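You operate a simulated robot arm through the tools that you are given. There is no shell and no other tool.

You are at the controls of a simulated two-armed robot. One attempt, no reset.

JOB
Brush grease from the tub over the small plate.
Fine: the lid waits on the bench and goes back on the tub; brush back in its pot. Set down upright: yellow brush. A coat counts when it lies all over at full strength: go over it till it gets no stronger.

It is judged by the outcome, as a careful person would: the job done as asked, and still so three seconds after it is handed in. It fails if anything else is knocked over, pushed out of place, dropped, spilled or broken. Lids that push on must go on centred and level and be pressed home; caps that screw on are set level and turned clockwise until they are tight.

ROBOT AND FRAMES
Two 6-joint arms with two-finger grippers on one trunk that stands fixed in place. Base frame: the origin is at the foot of the trunk, x ahead of it, y to its left, z up. Readings come in cm, rad, newtons and seconds.
The left shoulder is at [3, 17.8, 113.8], the right one opposite. With the tool pointing down near the work surface each hand reaches from about 54 to 80 cm from the base axis, measured 20 degrees to its own side. Payload 2.54 kg a hand.
Tool frame (each hand has its own): the origin (TCP) lies between the finger pads and is the grasp point; the fingertips stand 3 cm ahead of it; z points along the fingers, y is the line along which they close. The gripper opens to 11.6 cm. The gripper's body begins 9.5 cm behind the TCP.
Orientation is that of the tool frame in the base frame, as a unit quaternion [w, x, y, z]. With the fingers straight down and closing along the base's y, the tool's x points along the base's -x, its y along +y and its z along -z.

CONTROLS
- The arms move only by the tool play_rows. It takes "left_deltas", "right_deltas" or both (then of equal length, played together; a hand with none holds still); each is one flat list of numbers, 7 for each row, row after row: the closure, from 0 (fully open) to 1 (shut), then the shift along the tool's x, y, z in cm, then the turn, a rotation vector about the tool's x, y, z in rad. In form: [claw, tx, ty, tz, rx, ry, rz, claw, tx, ty, tz, rx, ry, rz, ...]. A call has 1 to 20 rows; each row shifts and turns the commanded pose from where the row before left it, along the tool's axes as they then stand. A row lasts 0.2 s, in which the tool goes at most 5 cm and 0.15 rad; a call with a longer step from one row to the next is refused whole, and so is a gripper value outside its range. Where a pose cannot be reached the arm comes as near as it can. A force on the tool above 50 N (or 10 N above the force at the start of the call, whichever is more), or a blocked arm, ends the call early, and 0.2 s more pass. Each finger travels about 15.3 cm/s and halts on what it meets, pressing with about 27 N; the grip force reading is that of the motor and also rises with nothing between the fingers. The clock runs only during rows and for 0.2 s after the last one: add rows that do not move to give the fingers time. It gives the time, the measured TCP pose, the force on the tool (base axes), the opening and the grip force at its end, in the units of the frame above (readings bear some noise), with the torque about the TCP (base axes, N m) and any sound that the robot's microphone picked up.
- Cameras (640 x 400 px; columns grow to the right, rows downward): "scene" is now at [4.45, -1.88, 185.77]; the picture's right is [-0.25, -0.97, 0.00], its down [-0.75, 0.20, -0.63] and it looks along [0.61, -0.16, -0.78] (base axes); focal length 361 px, centre (320, 200). "left" rides on the left gripper at [6.9, 1.5, -12.2] in its tool frame; the picture's right is [-0.21, 0.98, 0.00], its down [-0.83, -0.18, -0.53] and it looks along [-0.52, -0.11, 0.85] (tool axes); focal length 251 px, centre (320, 200). "right" rides on the right gripper at [6.9, -1.5, -12.2] in its tool frame; the picture's right is [0.21, 0.98, 0.00], its down [-0.83, 0.18, -0.53] and it looks along [-0.52, 0.11, 0.85] (tool axes); focal length 251 px, centre (320, 200). There is no depth. A picture from a camera that has moved, and an enlarged one, comes with that camera's place and axes in the base frame and with its lens.
- snapshot(camera): a new picture of that camera. No time passes.
- raise_lower(by): slides the trunk up (or, below 0, down) by that many cm; the arms and the scene camera ride with it, the base frame stays. It gives what a move gives, with no picture.
- head_to(pan, tilt): turns the head with the scene camera to pan (to the left, within 2.496 rad either way) and tilt (down, from -0.506 to 1.204), counted from straight ahead of the robot. It gives what a move gives.
- close_up(camera, box): a new picture of the part [left, top, right, bottom] of that camera's present view, enlarged. No time passes.
- job_done(): hands the job in; it is judged then, once.

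Places have to be worked out from the pictures, the camera data and where the tool is seen. Open the grippers and draw the arms clear of the work before you hand the job in, unless the task says otherwise.

The tools are called after "Request:" by a JSON object that holds its "fn" and its "kwargs". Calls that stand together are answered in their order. play_rows: Moves the arms, as the interface text tells. Its arguments: {"type":"object","properties":{"left_deltas":{"type":"array"},"right_deltas":{"type":"array"}},"required":[]} The other tools are called the same way: raise_lower (by) slides the trunk up or down; head_to (pan, tilt) turns the head that bears the scene camera; snapshot (camera) takes a picture; close_up (camera, box) takes an enlarged picture of a part of a camera's view; job_done () hands the job in.

At the start:

```text
time: 0.0
left_eef_pos: [58.86, 9.26, 133.44]
left_ee_rot: [0.0, 0.0, 1.0, -0.001]
left_wrist_force: [-0.8, 0.1, -0.3]
left_ft_torque: [0.01, -0.01, -0.02]
left_grip_width: 11.61
left_gripper_force: 0.0
right_eef_pos: [36.56, -35.58, 124.08]
right_ee_rot: [0.0, 0.0, 1.0, -0.001]
right_wrist_force: [0.6, 1.0, 0.0]
right_ft_torque: [-0.03, 0.01, -0.02]
right_grip_width: 11.61
right_gripper_force: 0.1
trunk travel left (down, up): [-35.0, 19.0]
head pan, tilt: [-0.257, 0.89]
```

scene: 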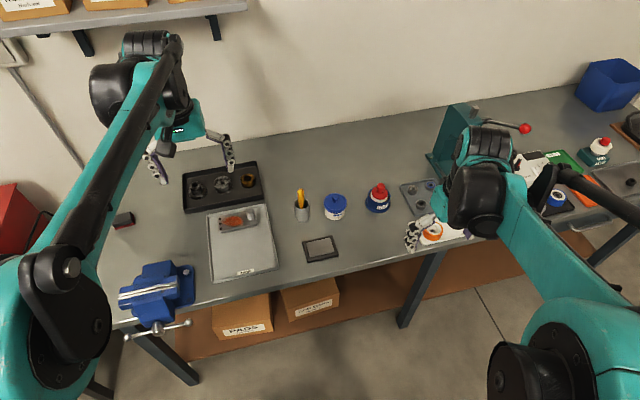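
right: 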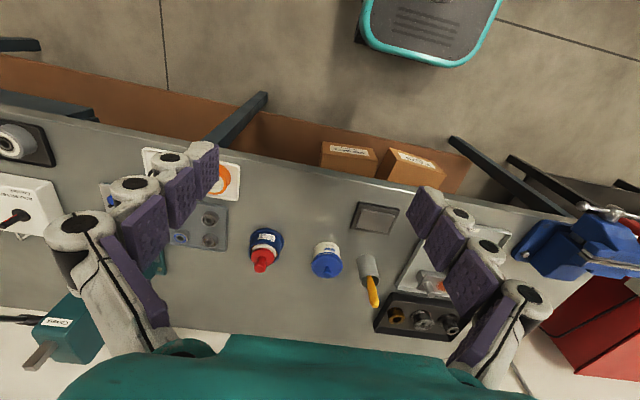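
left: 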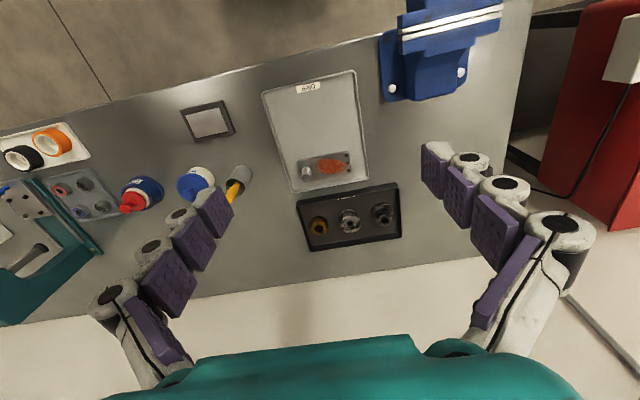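

The pictures show a yellow brush in a pot, a blue-lidded tub, a red-capped bottle, and a small plate on a dark base. I'll look closer at each.

Request:
{"fn": "close_up", "kwargs": {"camera": "scene", "box": [270, 160, 430, 260]}}

Request:
{"fn": "close_up", "kwargs": {"camera": "scene", "box": [170, 150, 350, 290]}}

Request:
{"fn": "close_up", "kwargs": {"camera": "right", "box": [230, 180, 430, 320]}}

Request:
{"fn": "close_up", "kwargs": {"camera": "left", "box": [100, 60, 420, 260]}}

```text
4.00 times, centred on (350, 210) of scene
camera zoom: at [4.45, -1.88, 185.77], right [-0.25, -0.97, 0.0], down [-0.75, 0.2, -0.63], along [0.61, -0.16, -0.78], focal length 1444 px, centre (200, 160)
```

zoom: 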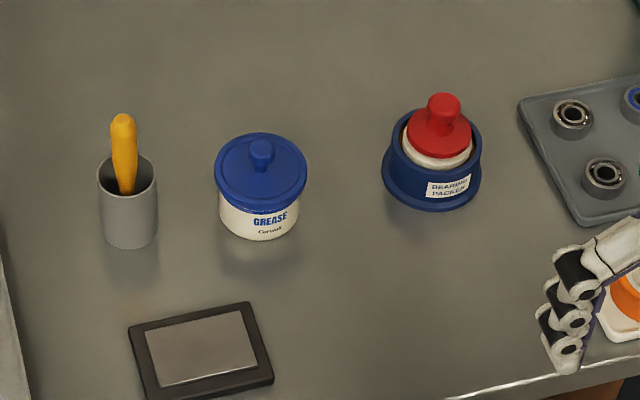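

```text
2.86 times, centred on (260, 220) of scene
camera zoom: at [4.45, -1.88, 185.77], right [-0.25, -0.97, 0.0], down [-0.75, 0.2, -0.63], along [0.61, -0.16, -0.78], focal length 1032 px, centre (491, 143)
```

zoom: 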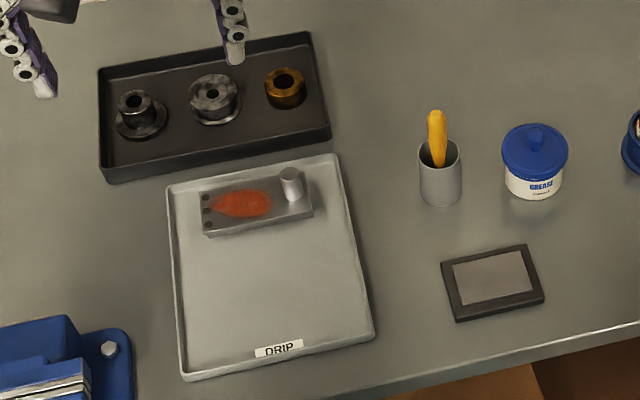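

```text
2.86 times, centred on (330, 250) of right
camera zoom: at [29.79, -37.1, 136.22], right [-0.21, 0.98, 0.0], down [0.83, 0.18, 0.53], along [0.52, 0.11, -0.85], focal length 718 px, centre (291, 57)
```

zoom: 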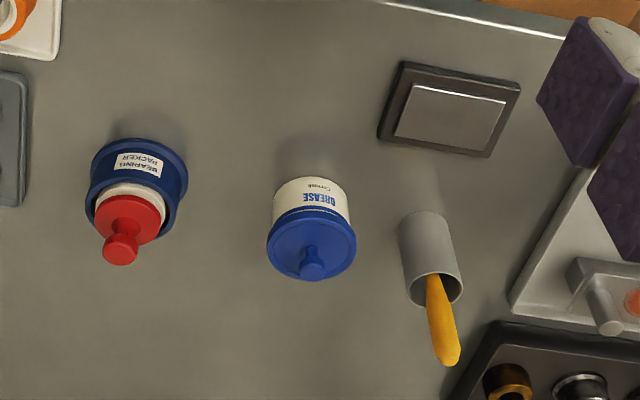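

```text
2.00 times, centred on (260, 160) of left
camera zoom: at [51.9, 10.65, 145.61], right [0.21, 0.98, 0.0], down [0.83, -0.18, 0.53], along [0.52, -0.11, -0.85], focal length 503 px, centre (440, 280)
```

zoom: 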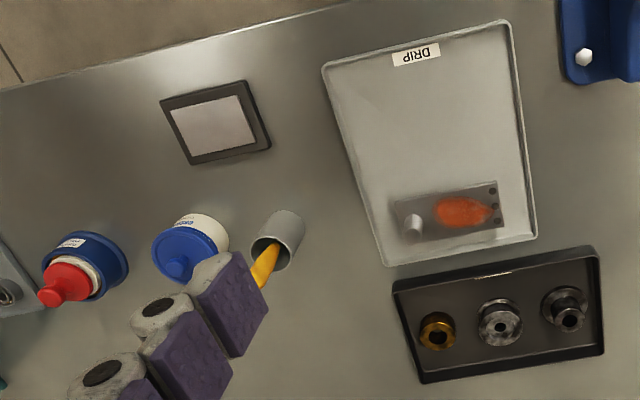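

The knob of the grease tub lid triangulates to about (75, -25.6, 94.5) and the plate to about (61, -17, 89). I'll bring the right hand over for a closer look, well above everything.

Request:
{"fn": "play_rows", "kwargs": {"right_deltas": [0, -3, 1.6, 1.0, 0, 0, 0, 0, -3, 1.6, 1.0, 0, 0, 0, 0, -3, 1.6, 1.0, 0, 0, 0, 0, -3, 1.6, 1.0, 0, 0, 0, 0, -3, 1.6, 1.0, 0, 0, 0, 0, -3, 1.6, 1.0, 0, 0, 0, 0, -3, 1.6, 1.0, 0, 0, 0, 0, 0, 0, 0, 0, 0, 0]}}

Request:
{"fn": "snapshot", "kwargs": {"camera": "right"}}

Request:
{"fn": "snapshot", "kwargs": {"camera": "scene"}}

```text
time: 1.8
left_eef_pos: [58.69, 9.12, 133.4]
left_ee_rot: [0.0, 0.001, 1.0, 0.0]
left_wrist_force: [-0.1, -0.5, 0.7]
left_ft_torque: [0.01, -0.06, 0.0]
left_grip_width: 11.6
left_gripper_force: 0.2
right_eef_pos: [57.31, -24.41, 117.01]
right_ee_rot: [0.0, -0.001, 1.0, -0.001]
right_wrist_force: [-0.3, -0.3, -0.6]
right_ft_torque: [0.0, -0.03, -0.04]
right_grip_width: 11.59
right_gripper_force: 0.0
trunk travel left (down, up): [-35.0, 19.0]
head pan, tilt: [-0.257, 0.89]
```

```text
taken
camera right: at [50.6, -25.96, 129.23], right [-0.21, 0.98, 0.0], down [0.83, 0.18, 0.53], along [0.52, 0.11, -0.85], focal length 251 px, centre (320, 200)
```

right: 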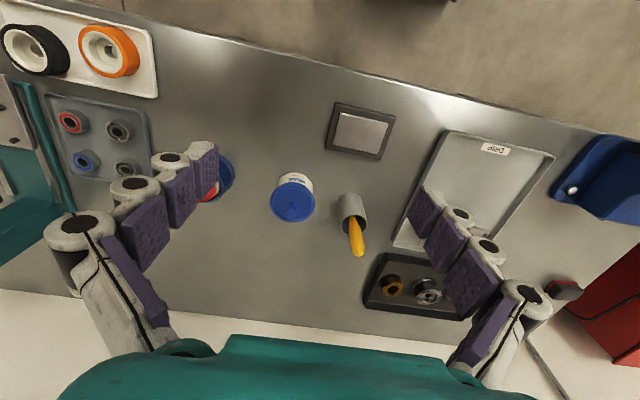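

```text
taken
camera scene: at [4.3, -1.92, 185.78], right [-0.25, -0.97, 0.0], down [-0.75, 0.2, -0.63], along [0.61, -0.16, -0.78], focal length 361 px, centre (320, 200)
```

scene: 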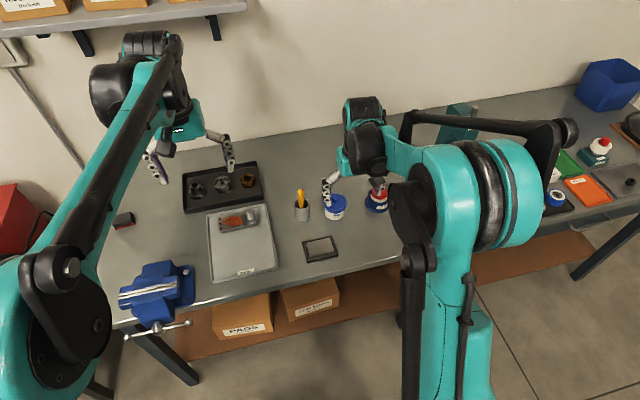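

Request:
{"fn": "close_up", "kwargs": {"camera": "right", "box": [240, 80, 440, 280]}}

Request:
{"fn": "close_up", "kwargs": {"camera": "right", "box": [260, 150, 380, 270]}}

```text
2.00 times, centred on (340, 180) of right
camera zoom: at [50.6, -25.96, 129.23], right [-0.21, 0.98, 0.0], down [0.83, 0.18, 0.53], along [0.52, 0.11, -0.85], focal length 503 px, centre (280, 240)
```

zoom: 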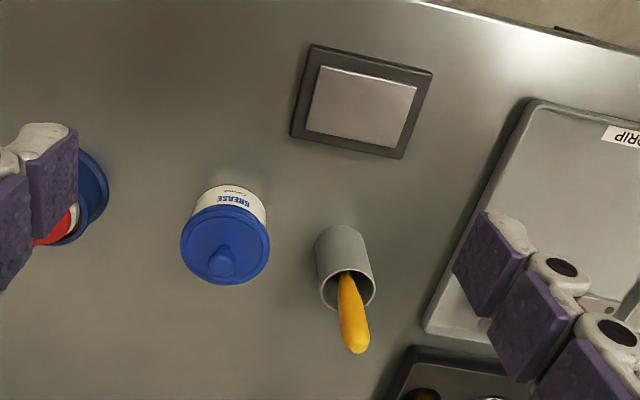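

```text
3.33 times, centred on (320, 210) of right
camera zoom: at [50.6, -25.96, 129.23], right [-0.21, 0.98, 0.0], down [0.83, 0.18, 0.53], along [0.52, 0.11, -0.85], focal length 838 px, centre (320, 167)
```

zoom: 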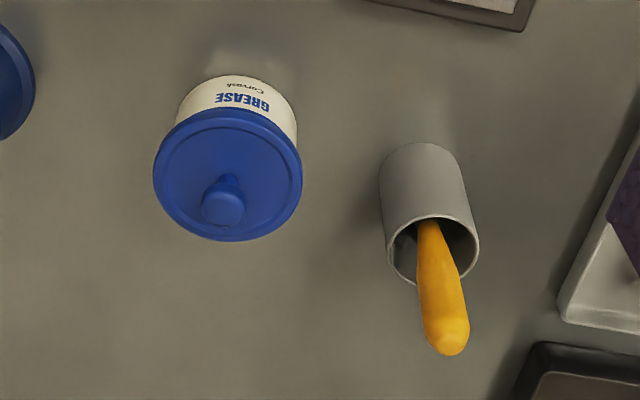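

The lid knob's top is near (75.5, -25.7, 94.3), the pot rim near (75.7, -14.6, 94.6) and the brush tip near (76.2, -14.5, 101). I'll move above the knob at half-open fingers and check the alignment.

Request:
{"fn": "play_rows", "kwargs": {"right_deltas": [0.2, -3, -0.22, 1, 0, 0, 0, 0.4, -3, -0.22, 1, 0, 0, 0, 0.5, -3, -0.22, 1, 0, 0, 0, 0.5, -3, -0.22, 1, 0, 0, 0, 0.5, -3, -0.22, 1, 0, 0, 0, 0.5, -3, -0.22, 1, 0, 0, 0, 0.5, 0, 0, 0, 0, 0, 0, 0.5, 0, 0, 0, 0, 0, 0]}}

Request:
{"fn": "snapshot", "kwargs": {"camera": "right"}}

Request:
{"fn": "snapshot", "kwargs": {"camera": "scene"}}

```text
time: 3.6
left_eef_pos: [58.9, 9.23, 133.25]
left_ee_rot: [-0.001, 0.0, 1.0, 0.0]
left_wrist_force: [-0.5, -0.9, 0.5]
left_ft_torque: [0.0, 0.03, 0.02]
left_grip_width: 11.62
left_gripper_force: 0.1
right_eef_pos: [75.71, -25.58, 110.91]
right_ee_rot: [0.001, 0.0, 1.0, 0.0]
right_wrist_force: [0.5, 0.9, -0.5]
right_ft_torque: [0.01, -0.01, 0.02]
right_grip_width: 5.8
right_gripper_force: 0.1
trunk travel left (down, up): [-35.0, 19.0]
head pan, tilt: [-0.257, 0.89]
```

```text
taken
camera right: at [68.87, -27.12, 123.19], right [-0.21, 0.98, 0.0], down [0.83, 0.18, 0.53], along [0.52, 0.11, -0.85], focal length 251 px, centre (320, 200)
```

right: 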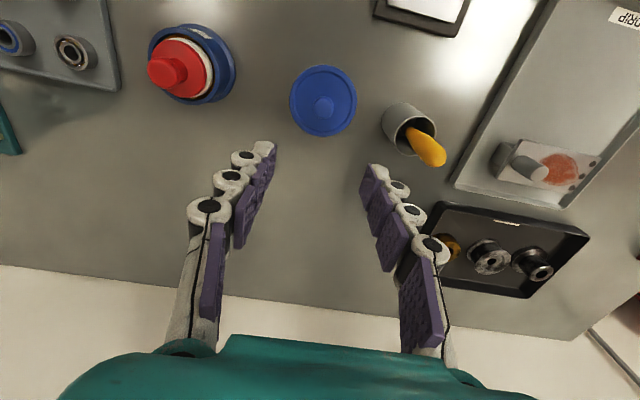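

```text
taken
camera scene: at [4.52, -1.88, 185.77], right [-0.25, -0.97, 0.0], down [-0.75, 0.2, -0.63], along [0.61, -0.16, -0.78], focal length 361 px, centre (320, 200)
```

scene: 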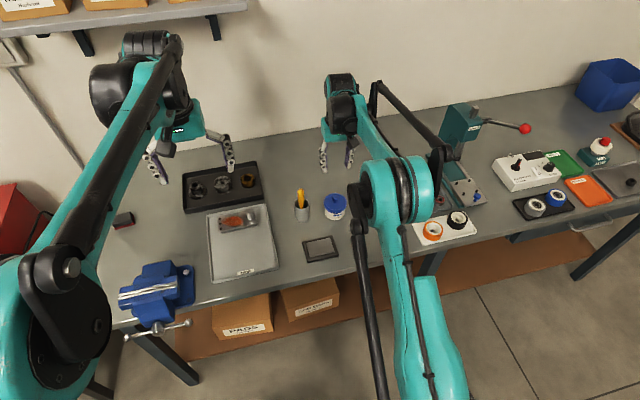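

Request:
{"fn": "close_up", "kwargs": {"camera": "right", "box": [270, 50, 450, 180]}}

Request:
{"fn": "close_up", "kwargs": {"camera": "scene", "box": [280, 130, 380, 230]}}

```text
3.08 times, centred on (360, 115) of right
camera zoom: at [68.87, -27.12, 123.19], right [-0.21, 0.98, 0.0], down [0.83, 0.18, 0.53], along [0.52, 0.11, -0.85], focal length 774 px, centre (197, 462)
```

zoom: 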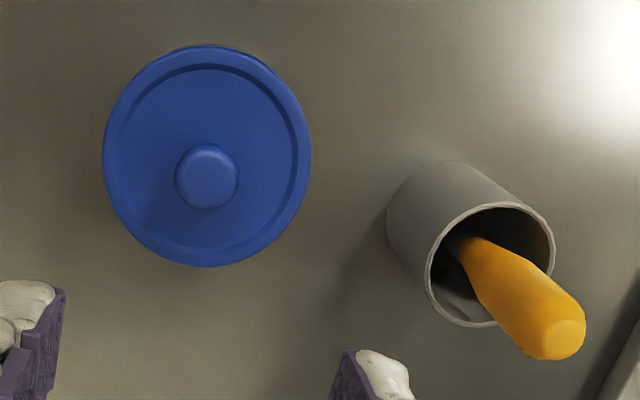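

```text
4.00 times, centred on (330, 180) of scene
camera zoom: at [4.52, -1.88, 185.77], right [-0.25, -0.97, 0.0], down [-0.75, 0.2, -0.63], along [0.61, -0.16, -0.78], focal length 1444 px, centre (280, 280)
```

zoom: 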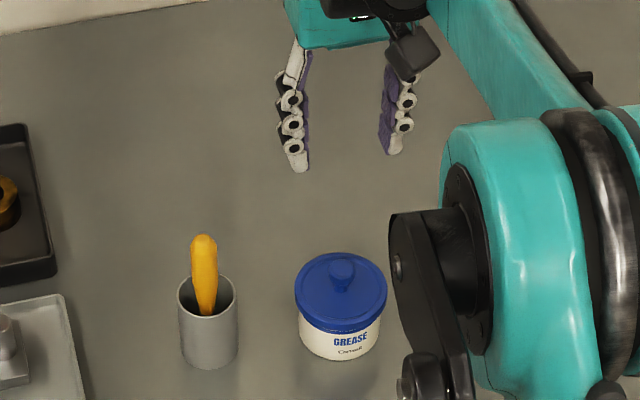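

Refined estimate: knob about (74.3, -25.6), its top near z≈96, lid rim near z≈94, bench near z≈88. I'll shift back 1.3 cm and descend part-way to recheck.

Request:
{"fn": "play_rows", "kwargs": {"right_deltas": [0.5, 0.65, 0.05, 2, 0, 0, 0, 0.5, 0.65, 0.05, 2, 0, 0, 0, 0.5, 0, 0, 2, 0, 0, 0, 0.5, 0, 0, 2, 0, 0, 0, 0.5, 0, 0, 0, 0, 0, 0, 0.5, 0, 0, 0, 0, 0, 0]}}

Request:
{"fn": "snapshot", "kwargs": {"camera": "right"}}

Request:
{"fn": "close_up", "kwargs": {"camera": "scene", "box": [280, 130, 380, 230]}}

```text
time: 5.0
left_eef_pos: [58.85, 9.14, 133.38]
left_ee_rot: [0.001, 0.0, 1.0, 0.0]
left_wrist_force: [-0.4, -0.8, -1.0]
left_ft_torque: [-0.01, 0.03, -0.04]
left_grip_width: 11.58
left_gripper_force: 0.0
right_eef_pos: [74.39, -25.63, 103.18]
right_ee_rot: [0.001, 0.0, 1.0, 0.0]
right_wrist_force: [-0.1, 0.6, 0.5]
right_ft_torque: [0.0, -0.01, 0.0]
right_grip_width: 5.79
right_gripper_force: 0.1
trunk travel left (down, up): [-35.0, 19.0]
head pan, tilt: [-0.257, 0.89]
```

```text
taken
camera right: at [67.52, -27.09, 115.29], right [-0.21, 0.98, 0.0], down [0.83, 0.18, 0.53], along [0.52, 0.11, -0.85], focal length 251 px, centre (320, 200)
```

right: 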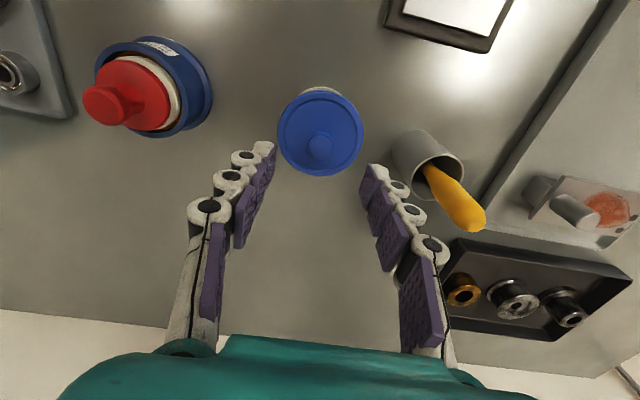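

```text
4.00 times, centred on (330, 180) of scene
camera zoom: at [4.49, -1.89, 185.77], right [-0.25, -0.97, 0.0], down [-0.75, 0.2, -0.63], along [0.61, -0.16, -0.78], focal length 1444 px, centre (280, 280)
```

zoom: 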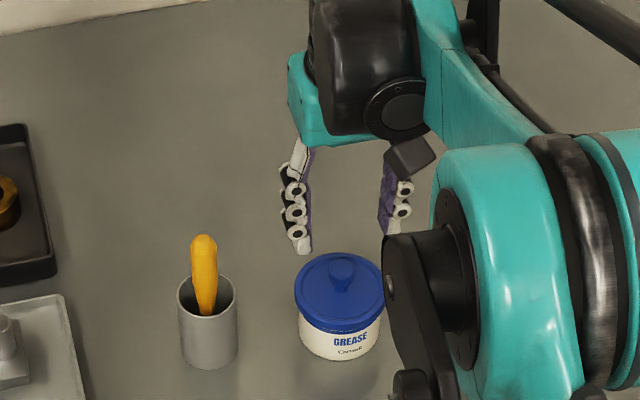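

Two wrist views now agree: knob at (74.1, -25.6), top z≈96.3. I'll descend so the tips stop just above the lid, then close on the knob.

Request:
{"fn": "play_rows", "kwargs": {"right_deltas": [0.5, 0.2, 0, 1.5, 0, 0, 0, 0.5, 0, 0, 1.5, 0, 0, 0, 0.5, 0, 0, 1.5, 0, 0, 0, 0.5, 0, 0, 1.2, 0, 0, 0, 0.5, 0, 0, 0, 0, 0, 0]}}

Request:
{"fn": "snapshot", "kwargs": {"camera": "right"}}

Request:
{"fn": "close_up", "kwargs": {"camera": "scene", "box": [280, 130, 380, 230]}}

```text
time: 6.2
left_eef_pos: [58.8, 9.2, 133.42]
left_ee_rot: [0.0, 0.001, 1.0, 0.0]
left_wrist_force: [0.6, -0.7, -0.3]
left_ft_torque: [0.0, -0.05, 0.02]
left_grip_width: 11.56
left_gripper_force: 0.1
right_eef_pos: [74.09, -25.6, 97.39]
right_ee_rot: [0.0, 0.0, 1.0, -0.001]
right_wrist_force: [-0.1, 0.7, 0.6]
right_ft_torque: [0.02, -0.04, 0.01]
right_grip_width: 5.79
right_gripper_force: 0.0
trunk travel left (down, up): [-35.0, 19.0]
head pan, tilt: [-0.257, 0.89]
```

```text
taken
camera right: at [67.25, -27.15, 109.53], right [-0.21, 0.98, 0.0], down [0.83, 0.18, 0.53], along [0.52, 0.11, -0.85], focal length 251 px, centre (320, 200)
```

right: 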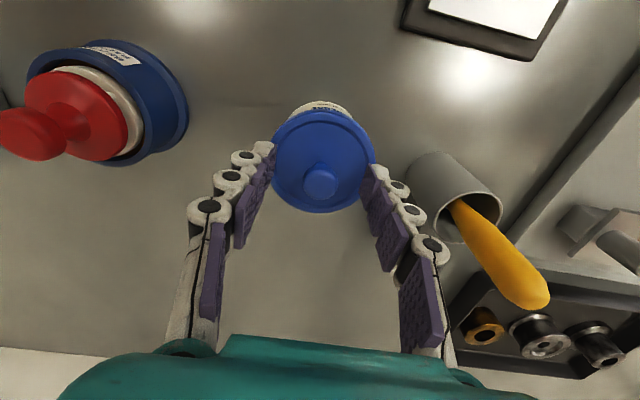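

```text
4.00 times, centred on (330, 180) of scene
camera zoom: at [4.43, -1.87, 185.78], right [-0.25, -0.97, 0.0], down [-0.75, 0.2, -0.63], along [0.61, -0.16, -0.78], focal length 1444 px, centre (280, 280)
```

zoom: 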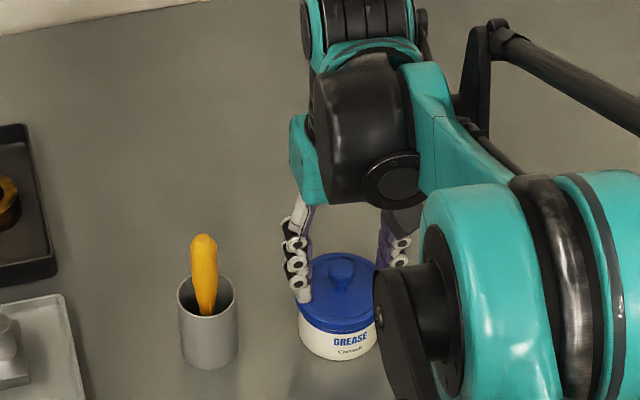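

The knob is centred between the fingers. I close on it.

Request:
{"fn": "play_rows", "kwargs": {"right_deltas": [0.7, 0, 0, 0, 0, 0, 0, 0.8, 0, 0, 0, 0, 0, 0, 1, 0, 0, 0, 0, 0, 0, 1, 0, 0, 0, 0, 0, 0, 1, 0, 0, 0, 0, 0, 0]}}

Request:
{"fn": "snapshot", "kwargs": {"camera": "right"}}

```text
time: 7.4
left_eef_pos: [58.72, 9.13, 133.42]
left_ee_rot: [0.0, 0.0, 1.0, 0.0]
left_wrist_force: [-1.1, 0.3, 0.2]
left_ft_torque: [-0.04, 0.0, 0.0]
left_grip_width: 11.6
left_gripper_force: 0.1
right_eef_pos: [74.14, -25.63, 97.25]
right_ee_rot: [0.001, 0.0, 1.0, 0.0]
right_wrist_force: [0.6, -1.1, -0.5]
right_ft_torque: [0.01, 0.02, -0.04]
right_grip_width: 1.86
right_gripper_force: 26.8
trunk travel left (down, up): [-35.0, 19.0]
head pan, tilt: [-0.257, 0.89]
heard: snap
```

```text
taken
camera right: at [67.27, -27.16, 109.53], right [-0.21, 0.98, 0.0], down [0.83, 0.18, 0.53], along [0.52, 0.11, -0.85], focal length 251 px, centre (320, 200)
```

right: 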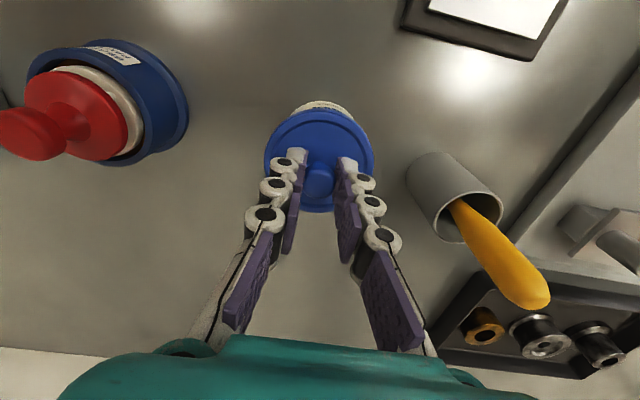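

Gripped at 1.86 cm with a snap heard. I lift slowly and watch the force and whether the tub follows.

Request:
{"fn": "play_rows", "kwargs": {"right_deltas": [1, 0, 0, -0.3, 0, 0, 0, 1, 0, 0, -0.4, 0, 0, 0, 1, 0, 0, -0.4, 0, 0, 0, 1, 0, 0, 0, 0, 0, 0]}}

Request:
{"fn": "snapshot", "kwargs": {"camera": "right"}}

Request:
{"fn": "close_up", "kwargs": {"camera": "scene", "box": [280, 130, 380, 230]}}

```text
time: 8.4
left_eef_pos: [58.81, 9.18, 133.4]
left_ee_rot: [0.0, 0.001, 1.0, 0.0]
left_wrist_force: [0.0, -0.1, -1.1]
left_ft_torque: [-0.02, 0.03, 0.0]
left_grip_width: 11.61
left_gripper_force: 0.1
right_eef_pos: [74.2, -25.52, 98.41]
right_ee_rot: [0.001, 0.0, 1.0, -0.001]
right_wrist_force: [0.4, -0.4, 0.3]
right_ft_torque: [0.01, 0.01, 0.0]
right_grip_width: 1.83
right_gripper_force: 27.2
trunk travel left (down, up): [-35.0, 19.0]
head pan, tilt: [-0.257, 0.89]
```

```text
taken
camera right: at [67.29, -27.11, 110.6], right [-0.21, 0.98, 0.0], down [0.83, 0.18, 0.53], along [0.52, 0.11, -0.85], focal length 251 px, centre (320, 200)
```

right: 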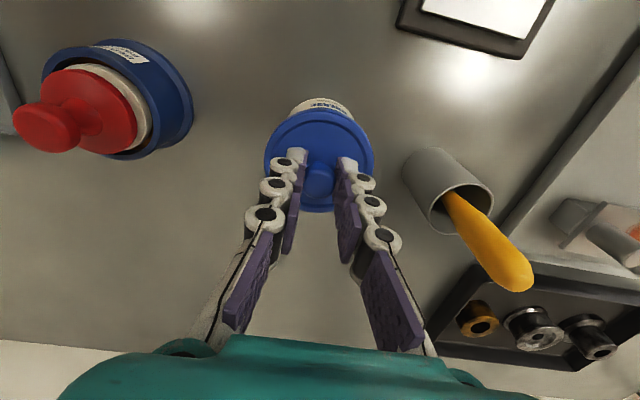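

```text
4.00 times, centred on (330, 180) of scene
camera zoom: at [4.47, -1.88, 185.77], right [-0.25, -0.97, 0.0], down [-0.75, 0.2, -0.63], along [0.61, -0.16, -0.78], focal length 1444 px, centre (280, 280)
```

zoom: 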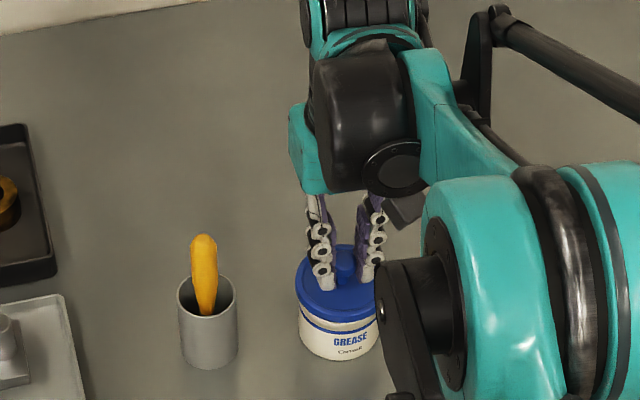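

The lid is coming free and the tub stays put. I lift it clear and carry it to an open spot on the bench near (63, -30).

Request:
{"fn": "play_rows", "kwargs": {"right_deltas": [1, 0, 0, -1, 0, 0, 0, 1, 0, 0, -2, 0, 0, 0, 1, 0, 0, -2, 0, 0, 0, 1, 0, 0, -2, 0, 0, 0, 1, 2.2, -0.88, 0, 0, 0, 0, 1, 2.2, -0.88, 0, 0, 0, 0, 1, 2.2, -0.88, 0, 0, 0, 0, 1, 2.2, -0.88, 0, 0, 0, 0, 1, 2.2, -0.88, 0, 0, 0, 0, 1, 0, 0, 2.5, 0, 0, 0, 1, 0, 0, 2.5, 0, 0, 0, 1, 0, 0, 2.0, 0, 0, 0, 1, 0, 0, 0, 0, 0, 0]}}

Request:
{"fn": "snapshot", "kwargs": {"camera": "right"}}

Request:
{"fn": "snapshot", "kwargs": {"camera": "scene"}}

Request:
{"fn": "close_up", "kwargs": {"camera": "scene", "box": [270, 160, 430, 260]}}

```text
time: 11.2
left_eef_pos: [58.63, 9.12, 133.31]
left_ee_rot: [0.0, 0.001, 1.0, 0.0]
left_wrist_force: [0.2, 0.1, 0.0]
left_ft_torque: [-0.03, -0.02, 0.06]
left_grip_width: 11.58
left_gripper_force: 0.0
right_eef_pos: [63.17, -30.1, 98.33]
right_ee_rot: [0.001, 0.0, 1.0, 0.0]
right_wrist_force: [-0.1, 0.8, 0.3]
right_ft_torque: [-0.02, -0.02, -0.02]
right_grip_width: 1.85
right_gripper_force: 27.1
trunk travel left (down, up): [-35.0, 19.0]
head pan, tilt: [-0.257, 0.89]
```

```text
taken
camera right: at [56.3, -31.57, 110.6], right [-0.21, 0.98, 0.0], down [0.83, 0.18, 0.53], along [0.52, 0.11, -0.85], focal length 251 px, centre (320, 200)
```

right: 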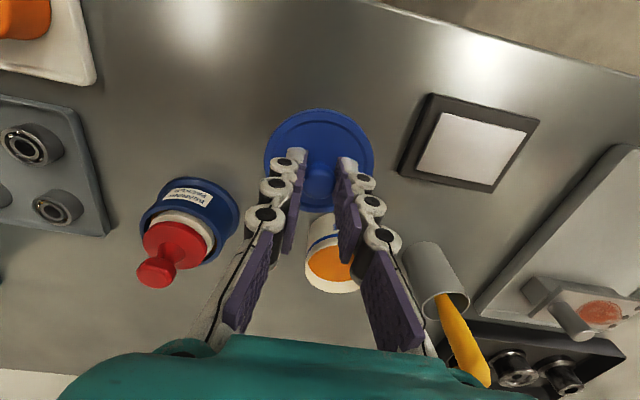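

```text
taken
camera scene: at [4.45, -1.87, 185.78], right [-0.25, -0.97, 0.0], down [-0.75, 0.2, -0.63], along [0.61, -0.16, -0.78], focal length 361 px, centre (320, 200)
```

scene: 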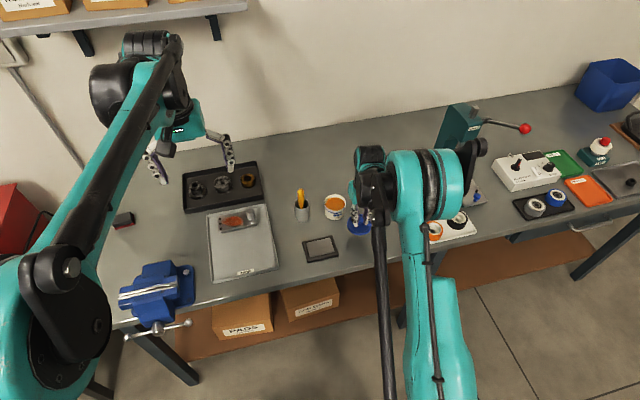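

```text
4.00 times, centred on (350, 210) of scene
camera zoom: at [4.45, -1.87, 185.78], right [-0.25, -0.97, 0.0], down [-0.75, 0.2, -0.63], along [0.61, -0.16, -0.78], focal length 1444 px, centre (200, 160)
```

zoom: 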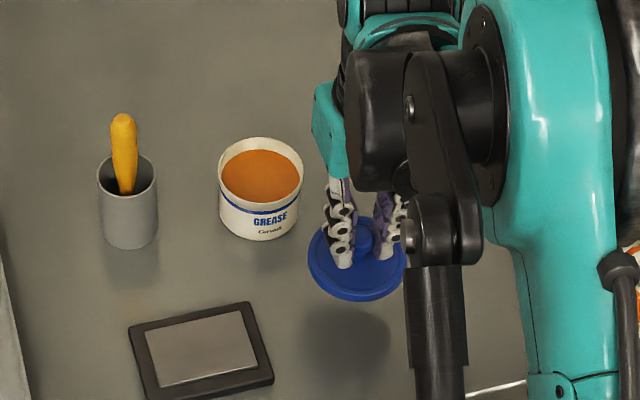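

The open tub shows orange grease; the lid hangs level over clear bench. I lower it in small steps.

Request:
{"fn": "play_rows", "kwargs": {"right_deltas": [1, 0, 0, 1, 0, 0, 0, 1, 0, 0, 1, 0, 0, 0, 1, 0, 0, 1, 0, 0, 0, 1, 0, 0, 0.7, 0, 0, 0, 1, 0, 0, 0.3, 0, 0, 0, 1, 0, 0, 0, 0, 0, 0]}}

Request:
{"fn": "close_up", "kwargs": {"camera": "scene", "box": [270, 160, 430, 260]}}

```text
time: 12.6
left_eef_pos: [58.83, 9.13, 133.39]
left_ee_rot: [0.0, 0.0, 1.0, 0.0]
left_wrist_force: [-0.4, -0.2, 0.1]
left_ft_torque: [-0.03, -0.03, -0.01]
left_grip_width: 11.6
left_gripper_force: 0.1
right_eef_pos: [63.11, -29.98, 94.31]
right_ee_rot: [0.001, 0.0, 1.0, 0.0]
right_wrist_force: [0.5, -0.1, -0.4]
right_ft_torque: [0.01, 0.0, 0.01]
right_grip_width: 1.87
right_gripper_force: 27.2
trunk travel left (down, up): [-35.0, 19.0]
head pan, tilt: [-0.257, 0.89]
```

```text
4.00 times, centred on (350, 210) of scene
camera zoom: at [4.47, -1.88, 185.77], right [-0.25, -0.97, 0.0], down [-0.75, 0.2, -0.63], along [0.61, -0.16, -0.78], focal length 1444 px, centre (200, 160)
```

zoom: 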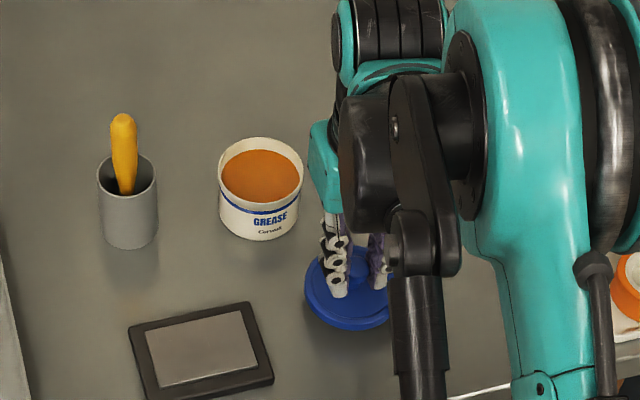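

Not yet in contact (shadow still slightly offset). I continue in small steps.

Request:
{"fn": "play_rows", "kwargs": {"right_deltas": [1, 0, 0, 0.3, 0, 0, 0, 1, 0, 0, 0.3, 0, 0, 0, 1, 0, 0, 0.3, 0, 0, 0, 1, 0, 0, 0, 0, 0, 0]}}

```text
time: 13.6
left_eef_pos: [58.79, 9.19, 133.28]
left_ee_rot: [-0.001, 0.0, 1.0, 0.0]
left_wrist_force: [-0.7, -0.1, -0.8]
left_ft_torque: [0.01, 0.04, -0.02]
left_grip_width: 11.62
left_gripper_force: 0.1
right_eef_pos: [63.04, -30.03, 93.52]
right_ee_rot: [0.0, 0.0, 1.0, 0.0]
right_wrist_force: [0.3, 0.3, -0.1]
right_ft_torque: [0.02, 0.03, -0.03]
right_grip_width: 1.86
right_gripper_force: 27.1
trunk travel left (down, up): [-35.0, 19.0]
head pan, tilt: [-0.257, 0.89]
```

Request:
{"fn": "play_rows", "kwargs": {"right_deltas": [1, 0, 0, 0.2, 0, 0, 0, 1, 0, 0, 0.2, 0, 0, 0, 1, 0, 0, 0.1, 0, 0, 0, 1, 0, 0, 0, 0, 0, 0]}}

Request:
{"fn": "close_up", "kwargs": {"camera": "scene", "box": [270, 160, 430, 260]}}

```text
time: 14.6
left_eef_pos: [58.9, 9.13, 133.24]
left_ee_rot: [0.0, 0.0, 1.0, 0.0]
left_wrist_force: [-0.2, 0.2, -0.1]
left_ft_torque: [0.02, -0.03, 0.01]
left_grip_width: 11.57
left_gripper_force: 0.2
right_eef_pos: [63.14, -30.02, 92.97]
right_ee_rot: [-0.001, 0.0, 1.0, 0.0]
right_wrist_force: [0.3, 0.3, -0.2]
right_ft_torque: [0.03, 0.03, -0.01]
right_grip_width: 1.86
right_gripper_force: 27.0
trunk travel left (down, up): [-35.0, 19.0]
head pan, tilt: [-0.257, 0.89]
```

```text
4.00 times, centred on (350, 210) of scene
camera zoom: at [4.46, -1.88, 185.77], right [-0.25, -0.97, 0.0], down [-0.75, 0.2, -0.63], along [0.61, -0.16, -0.78], focal length 1444 px, centre (200, 160)
```

zoom: 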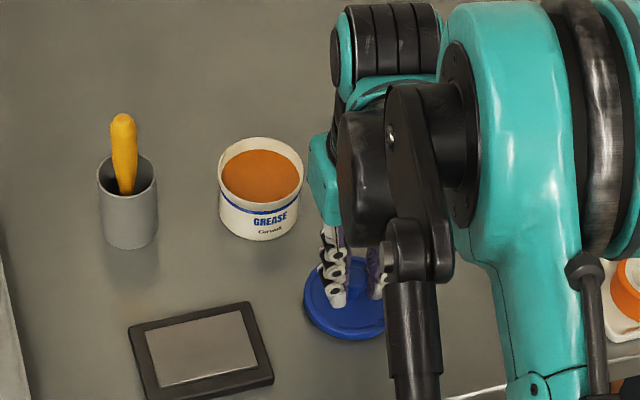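

Still no contact force; I go on in 0.1–0.2 cm steps.

Request:
{"fn": "play_rows", "kwargs": {"right_deltas": [1, 0, 0, 0.1, 0, 0, 0, 1, 0, 0, 0.1, 0, 0, 0, 1, 0, 0, 0.1, 0, 0, 0, 1, 0, 0, 0, 0, 0, 0]}}

Request:
{"fn": "close_up", "kwargs": {"camera": "right", "box": [240, 80, 400, 240]}}

```text
time: 15.6
left_eef_pos: [58.78, 9.24, 133.42]
left_ee_rot: [0.0, 0.0, 1.0, 0.0]
left_wrist_force: [0.0, -0.7, 0.1]
left_ft_torque: [-0.03, -0.02, 0.0]
left_grip_width: 11.6
left_gripper_force: 0.0
right_eef_pos: [63.23, -29.98, 92.65]
right_ee_rot: [0.001, 0.0, 1.0, 0.001]
right_wrist_force: [0.7, 0.4, -0.4]
right_ft_torque: [0.0, 0.02, 0.03]
right_grip_width: 1.83
right_gripper_force: 27.0
trunk travel left (down, up): [-35.0, 19.0]
head pan, tilt: [-0.257, 0.89]
```

```text
2.50 times, centred on (320, 160) of right
camera zoom: at [56.28, -31.52, 104.91], right [-0.21, 0.98, 0.0], down [0.83, 0.18, 0.53], along [0.52, 0.11, -0.85], focal length 629 px, centre (320, 300)
```

zoom: 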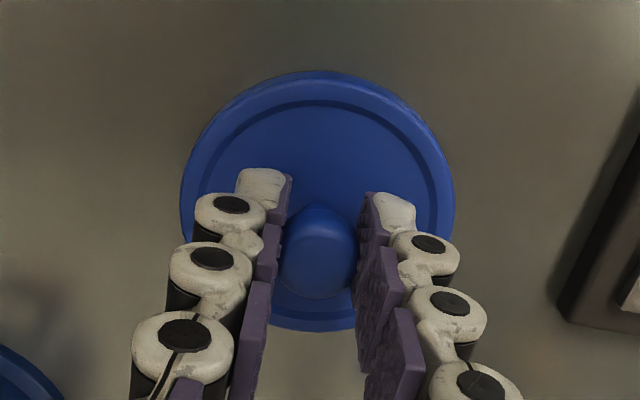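

Request:
{"fn": "play_rows", "kwargs": {"right_deltas": [1, 0, 0, 0.1, 0, 0, 0, 1, 0, 0, 0.1, 0, 0, 0, 1, 0, 0, 0.1, 0, 0, 0, 1, 0, 0, 0, 0, 0, 0]}}

```text
time: 16.6
left_eef_pos: [58.77, 9.28, 133.36]
left_ee_rot: [0.001, 0.0, 1.0, 0.0]
left_wrist_force: [-0.2, -0.1, 0.5]
left_ft_torque: [-0.01, 0.03, 0.02]
left_grip_width: 11.59
left_gripper_force: 0.1
right_eef_pos: [63.13, -30.01, 92.55]
right_ee_rot: [0.0, 0.001, 1.0, -0.002]
right_wrist_force: [5.1, -1.2, 22.5]
right_ft_torque: [-0.01, -0.2, -0.02]
right_grip_width: 1.86
right_gripper_force: 27.3
trunk travel left (down, up): [-35.0, 19.0]
head pan, tilt: [-0.257, 0.89]
```

Contact at TCP z≈92.6. I relieve the pressure, open modestly, and rise straight up.

Request:
{"fn": "play_rows", "kwargs": {"right_deltas": [1, 0, 0, -0.15, 0, 0, 0, 0.75, 0, 0, 0, 0, 0, 0, 0.6, 0, 0, 0, 0, 0, 0, 0.55, 0, 0, 0, 0, 0, 0, 0.55, 0, 0, -2, 0, 0, 0, 0.55, 0, 0, -3, 0, 0, 0, 0.55, 0, 0, -4, 0, 0, 0, 0.55, 0, 0, -4, 0, 0, 0, 0.55, 0, 0, 0, 0, 0, 0]}}

Request:
{"fn": "snapshot", "kwargs": {"camera": "right"}}

Request:
{"fn": "snapshot", "kwargs": {"camera": "scene"}}

```text
time: 18.6
left_eef_pos: [58.98, 9.2, 133.35]
left_ee_rot: [0.0, 0.0, 1.0, 0.0]
left_wrist_force: [-0.4, -0.8, -0.5]
left_ft_torque: [0.03, 0.01, 0.02]
left_grip_width: 11.61
left_gripper_force: 0.0
right_eef_pos: [63.11, -30.02, 105.42]
right_ee_rot: [0.0, 0.0, 1.0, 0.0]
right_wrist_force: [-0.1, -0.4, 0.3]
right_ft_torque: [0.01, 0.03, 0.0]
right_grip_width: 5.2
right_gripper_force: 0.1
trunk travel left (down, up): [-35.0, 19.0]
head pan, tilt: [-0.257, 0.89]
```

```text
taken
camera right: at [56.36, -31.59, 117.74], right [-0.21, 0.98, 0.0], down [0.83, 0.18, 0.53], along [0.52, 0.11, -0.85], focal length 251 px, centre (320, 200)
```

right: 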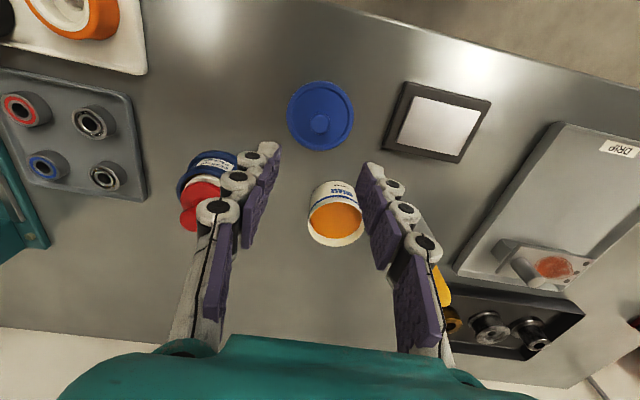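

```text
taken
camera scene: at [4.56, -1.92, 185.77], right [-0.25, -0.97, 0.0], down [-0.75, 0.2, -0.63], along [0.61, -0.16, -0.78], focal length 361 px, centre (320, 200)
```

scene: 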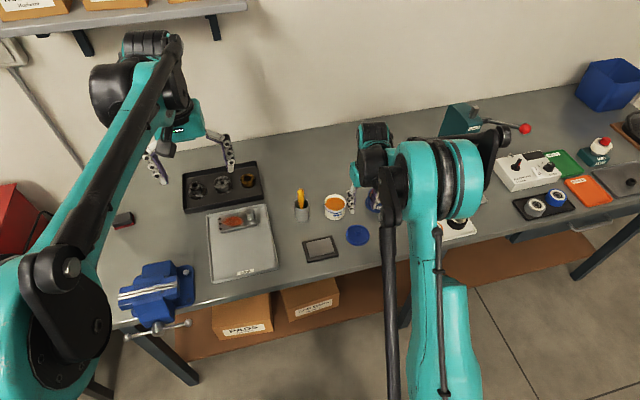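

The lid rests upright on the bench. I take close-ups of the plate, tub and brush from here.

Request:
{"fn": "close_up", "kwargs": {"camera": "right", "box": [370, 70, 510, 170]}}

Request:
{"fn": "close_up", "kwargs": {"camera": "right", "box": [280, 160, 480, 310]}}

Request:
{"fn": "close_up", "kwargs": {"camera": "scene", "box": [280, 170, 380, 270]}}

```text
4.00 times, centred on (440, 120) of right
camera zoom: at [56.36, -31.59, 117.74], right [-0.21, 0.98, 0.0], down [0.83, 0.18, 0.53], along [0.52, 0.11, -0.85], focal length 1006 px, centre (-160, 520)
```

zoom: 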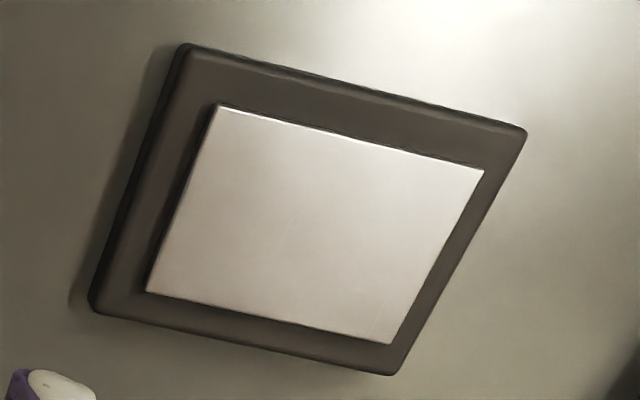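

```text
2.67 times, centred on (380, 235) of right
camera zoom: at [56.36, -31.59, 117.74], right [-0.21, 0.98, 0.0], down [0.83, 0.18, 0.53], along [0.52, 0.11, -0.85], focal length 670 px, centre (160, 107)
```

zoom: 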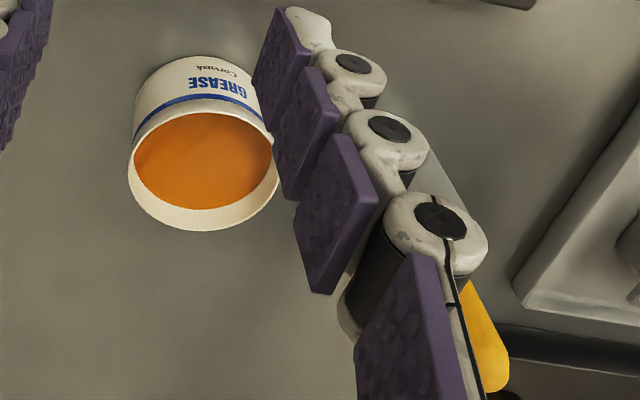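

```text
4.00 times, centred on (330, 220) of scene
camera zoom: at [4.56, -1.92, 185.77], right [-0.25, -0.97, 0.0], down [-0.75, 0.2, -0.63], along [0.61, -0.16, -0.78], focal length 1444 px, centre (280, 120)
```

zoom: 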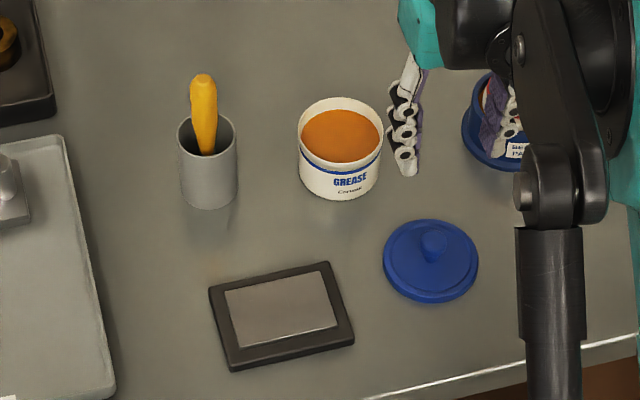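

The plate works out to x 58.8–64.0, y −20.75…−12.97, top z≈89.4. Now I move the right hand above the brush to refine its position.

Request:
{"fn": "play_rows", "kwargs": {"right_deltas": [0.55, 0, 0, -3, 0, 0, 0, 0.55, 0, 0, -3, 0, 0, 0, 0.55, -2.4, 3.1, 0, 0, 0, 0, 0.55, -2.4, 3.1, 0, 0, 0, 0, 0.55, -2.4, 3.1, 0, 0, 0, 0, 0.55, -2.4, 3.1, 0, 0, 0, 0, 0.55, -2.4, 3.1, 0, 0, 0, 0, 0.55, 0, 0, 0, 0, 0, 0, 0.55, 0, 0, 0, 0, 0, 0]}}

Request:
{"fn": "snapshot", "kwargs": {"camera": "right"}}

Request:
{"fn": "close_up", "kwargs": {"camera": "right", "box": [240, 50, 400, 190]}}

Request:
{"fn": "close_up", "kwargs": {"camera": "scene", "box": [260, 130, 360, 230]}}

```text
time: 20.6
left_eef_pos: [58.87, 9.17, 133.39]
left_ee_rot: [0.001, -0.001, 1.0, 0.0]
left_wrist_force: [0.1, 0.0, -0.6]
left_ft_torque: [0.0, 0.04, -0.02]
left_grip_width: 11.59
left_gripper_force: 0.1
right_eef_pos: [75.21, -14.39, 111.51]
right_ee_rot: [0.0, 0.001, 1.0, 0.0]
right_wrist_force: [0.6, 0.4, -0.1]
right_ft_torque: [-0.04, 0.01, 0.0]
right_grip_width: 5.22
right_gripper_force: 0.0
trunk travel left (down, up): [-35.0, 19.0]
head pan, tilt: [-0.257, 0.89]
```

```text
taken
camera right: at [68.38, -15.95, 123.78], right [-0.21, 0.98, 0.0], down [0.83, 0.18, 0.53], along [0.52, 0.11, -0.85], focal length 251 px, centre (320, 200)
```

right: 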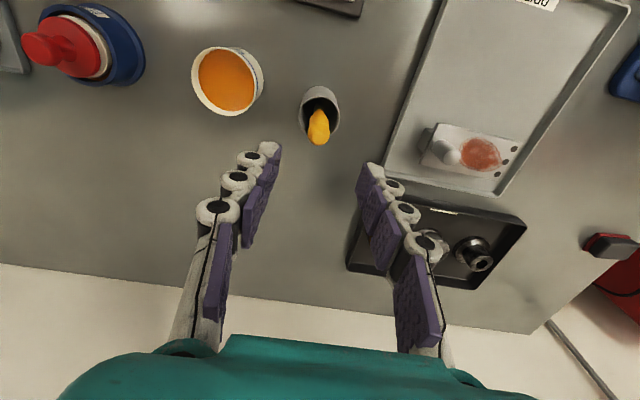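

```text
2.86 times, centred on (320, 120) of right
camera zoom: at [68.38, -15.95, 123.78], right [-0.21, 0.98, 0.0], down [0.83, 0.18, 0.53], along [0.52, 0.11, -0.85], focal length 718 px, centre (320, 429)
```

zoom: 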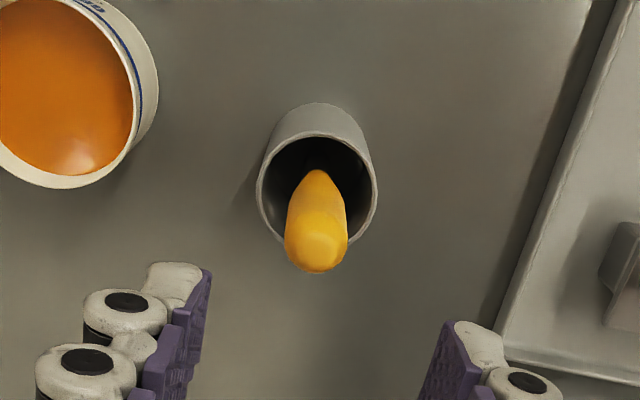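

```text
4.00 times, centred on (310, 180) of scene
camera zoom: at [4.5, -1.83, 185.77], right [-0.25, -0.97, 0.0], down [-0.75, 0.2, -0.63], along [0.61, -0.16, -0.78], focal length 1444 px, centre (360, 280)
```

zoom: 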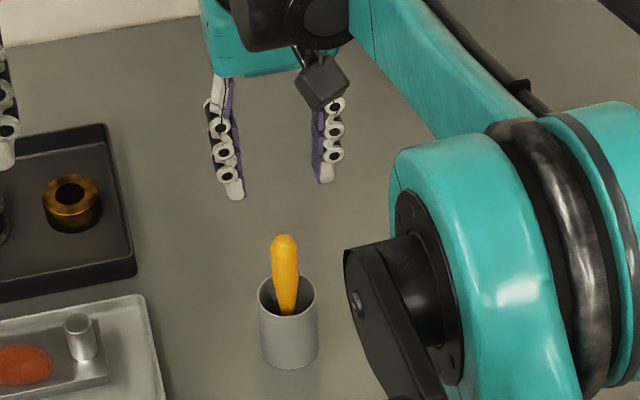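

The brush handle is nearly vertical at about (75.0, −14.6), top z≈102, rim z≈95.3. I descend to TCP z≈100 and check before gripping.

Request:
{"fn": "play_rows", "kwargs": {"right_deltas": [0.55, 0.1, -0.1, 2, 0, 0, 0, 0.55, 0, 0, 2, 0, 0, 0, 0.55, 0, 0, 2, 0, 0, 0, 0.55, 0, 0, 2, 0, 0, 0, 0.55, 0, 0, 1.5, 0, 0, 0, 0.55, 0, 0, 1.3, 0, 0, 0, 0.55, 0, 0, 0, 0, 0, 0]}}

Request:
{"fn": "snapshot", "kwargs": {"camera": "right"}}

Request:
{"fn": "close_up", "kwargs": {"camera": "scene", "box": [260, 130, 360, 230]}}

```text
time: 22.2
left_eef_pos: [58.67, 9.19, 133.36]
left_ee_rot: [0.001, 0.0, 1.0, 0.0]
left_wrist_force: [0.3, 0.0, 0.2]
left_ft_torque: [0.0, -0.01, 0.0]
left_grip_width: 11.62
left_gripper_force: 0.1
right_eef_pos: [74.94, -14.62, 100.75]
right_ee_rot: [0.001, 0.0, 1.0, 0.0]
right_wrist_force: [0.4, 0.6, -0.3]
right_ft_torque: [-0.03, 0.0, -0.02]
right_grip_width: 5.21
right_gripper_force: 0.1
trunk travel left (down, up): [-35.0, 19.0]
head pan, tilt: [-0.257, 0.89]
```

```text
taken
camera right: at [68.18, -16.12, 112.99], right [-0.21, 0.98, 0.0], down [0.83, 0.18, 0.53], along [0.52, 0.11, -0.85], focal length 251 px, centre (320, 200)
```

right: 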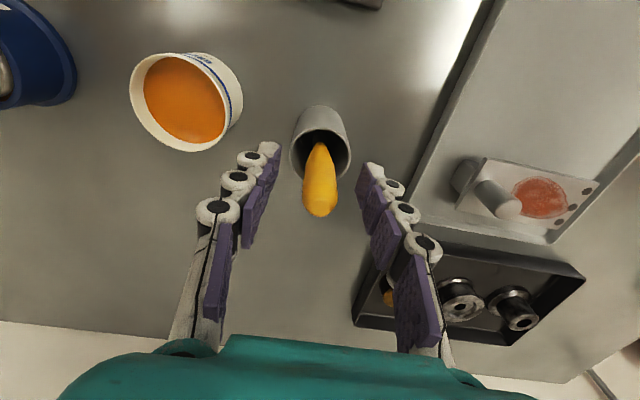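

```text
4.00 times, centred on (310, 180) of scene
camera zoom: at [4.44, -1.87, 185.78], right [-0.25, -0.97, 0.0], down [-0.75, 0.2, -0.63], along [0.61, -0.16, -0.78], focal length 1444 px, centre (360, 280)
```

zoom: 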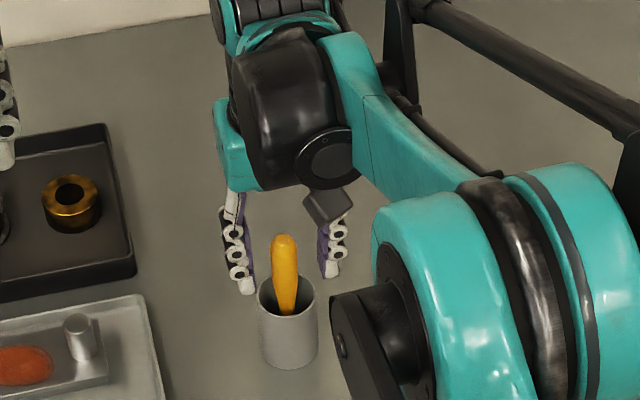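

The handle is centred between the fingers, top z≈102.3. I go down 0.6 cm more and grip.

Request:
{"fn": "play_rows", "kwargs": {"right_deltas": [0.55, 0, 0, 0.6, 0, 0, 0, 0.7, 0, 0, 0, 0, 0, 0, 0.78, 0, 0, 0, 0, 0, 0, 0.85, 0, 0, 0, 0, 0, 0, 1, 0, 0, 0, 0, 0, 0, 1, 0, 0, 0, 0, 0, 0]}}

Request:
{"fn": "snapshot", "kwargs": {"camera": "right"}}

Request:
{"fn": "close_up", "kwargs": {"camera": "scene", "box": [260, 130, 360, 230]}}

```text
time: 23.6
left_eef_pos: [58.77, 9.21, 133.4]
left_ee_rot: [0.0, -0.001, 1.0, 0.0]
left_wrist_force: [-0.1, -0.8, 0.0]
left_ft_torque: [0.0, 0.01, 0.02]
left_grip_width: 11.59
left_gripper_force: 0.1
right_eef_pos: [75.17, -14.6, 100.16]
right_ee_rot: [0.0, 0.0, 1.0, -0.001]
right_wrist_force: [0.0, 0.4, 0.4]
right_ft_torque: [0.0, -0.01, 0.0]
right_grip_width: 1.94
right_gripper_force: 27.2
trunk travel left (down, up): [-35.0, 19.0]
head pan, tilt: [-0.257, 0.89]
```

```text
taken
camera right: at [68.21, -16.15, 112.37], right [-0.21, 0.98, 0.0], down [0.83, 0.18, 0.53], along [0.52, 0.11, -0.85], focal length 251 px, centre (320, 200)
```

right: 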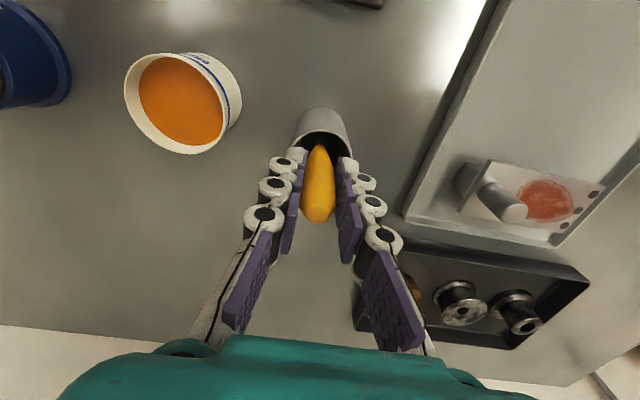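

```text
4.00 times, centred on (310, 180) of scene
camera zoom: at [4.46, -1.87, 185.77], right [-0.25, -0.97, 0.0], down [-0.75, 0.2, -0.63], along [0.61, -0.16, -0.78], focal length 1444 px, centre (360, 280)
```

zoom: 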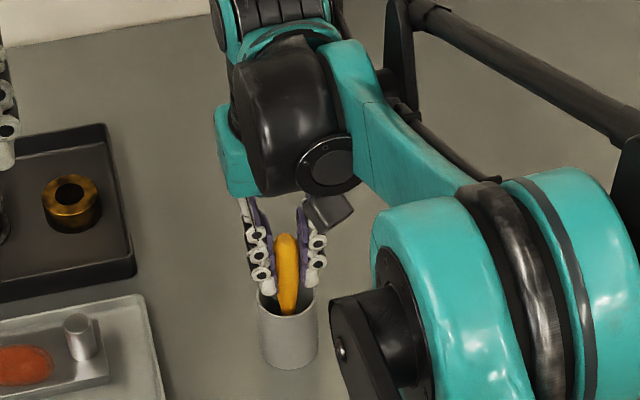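

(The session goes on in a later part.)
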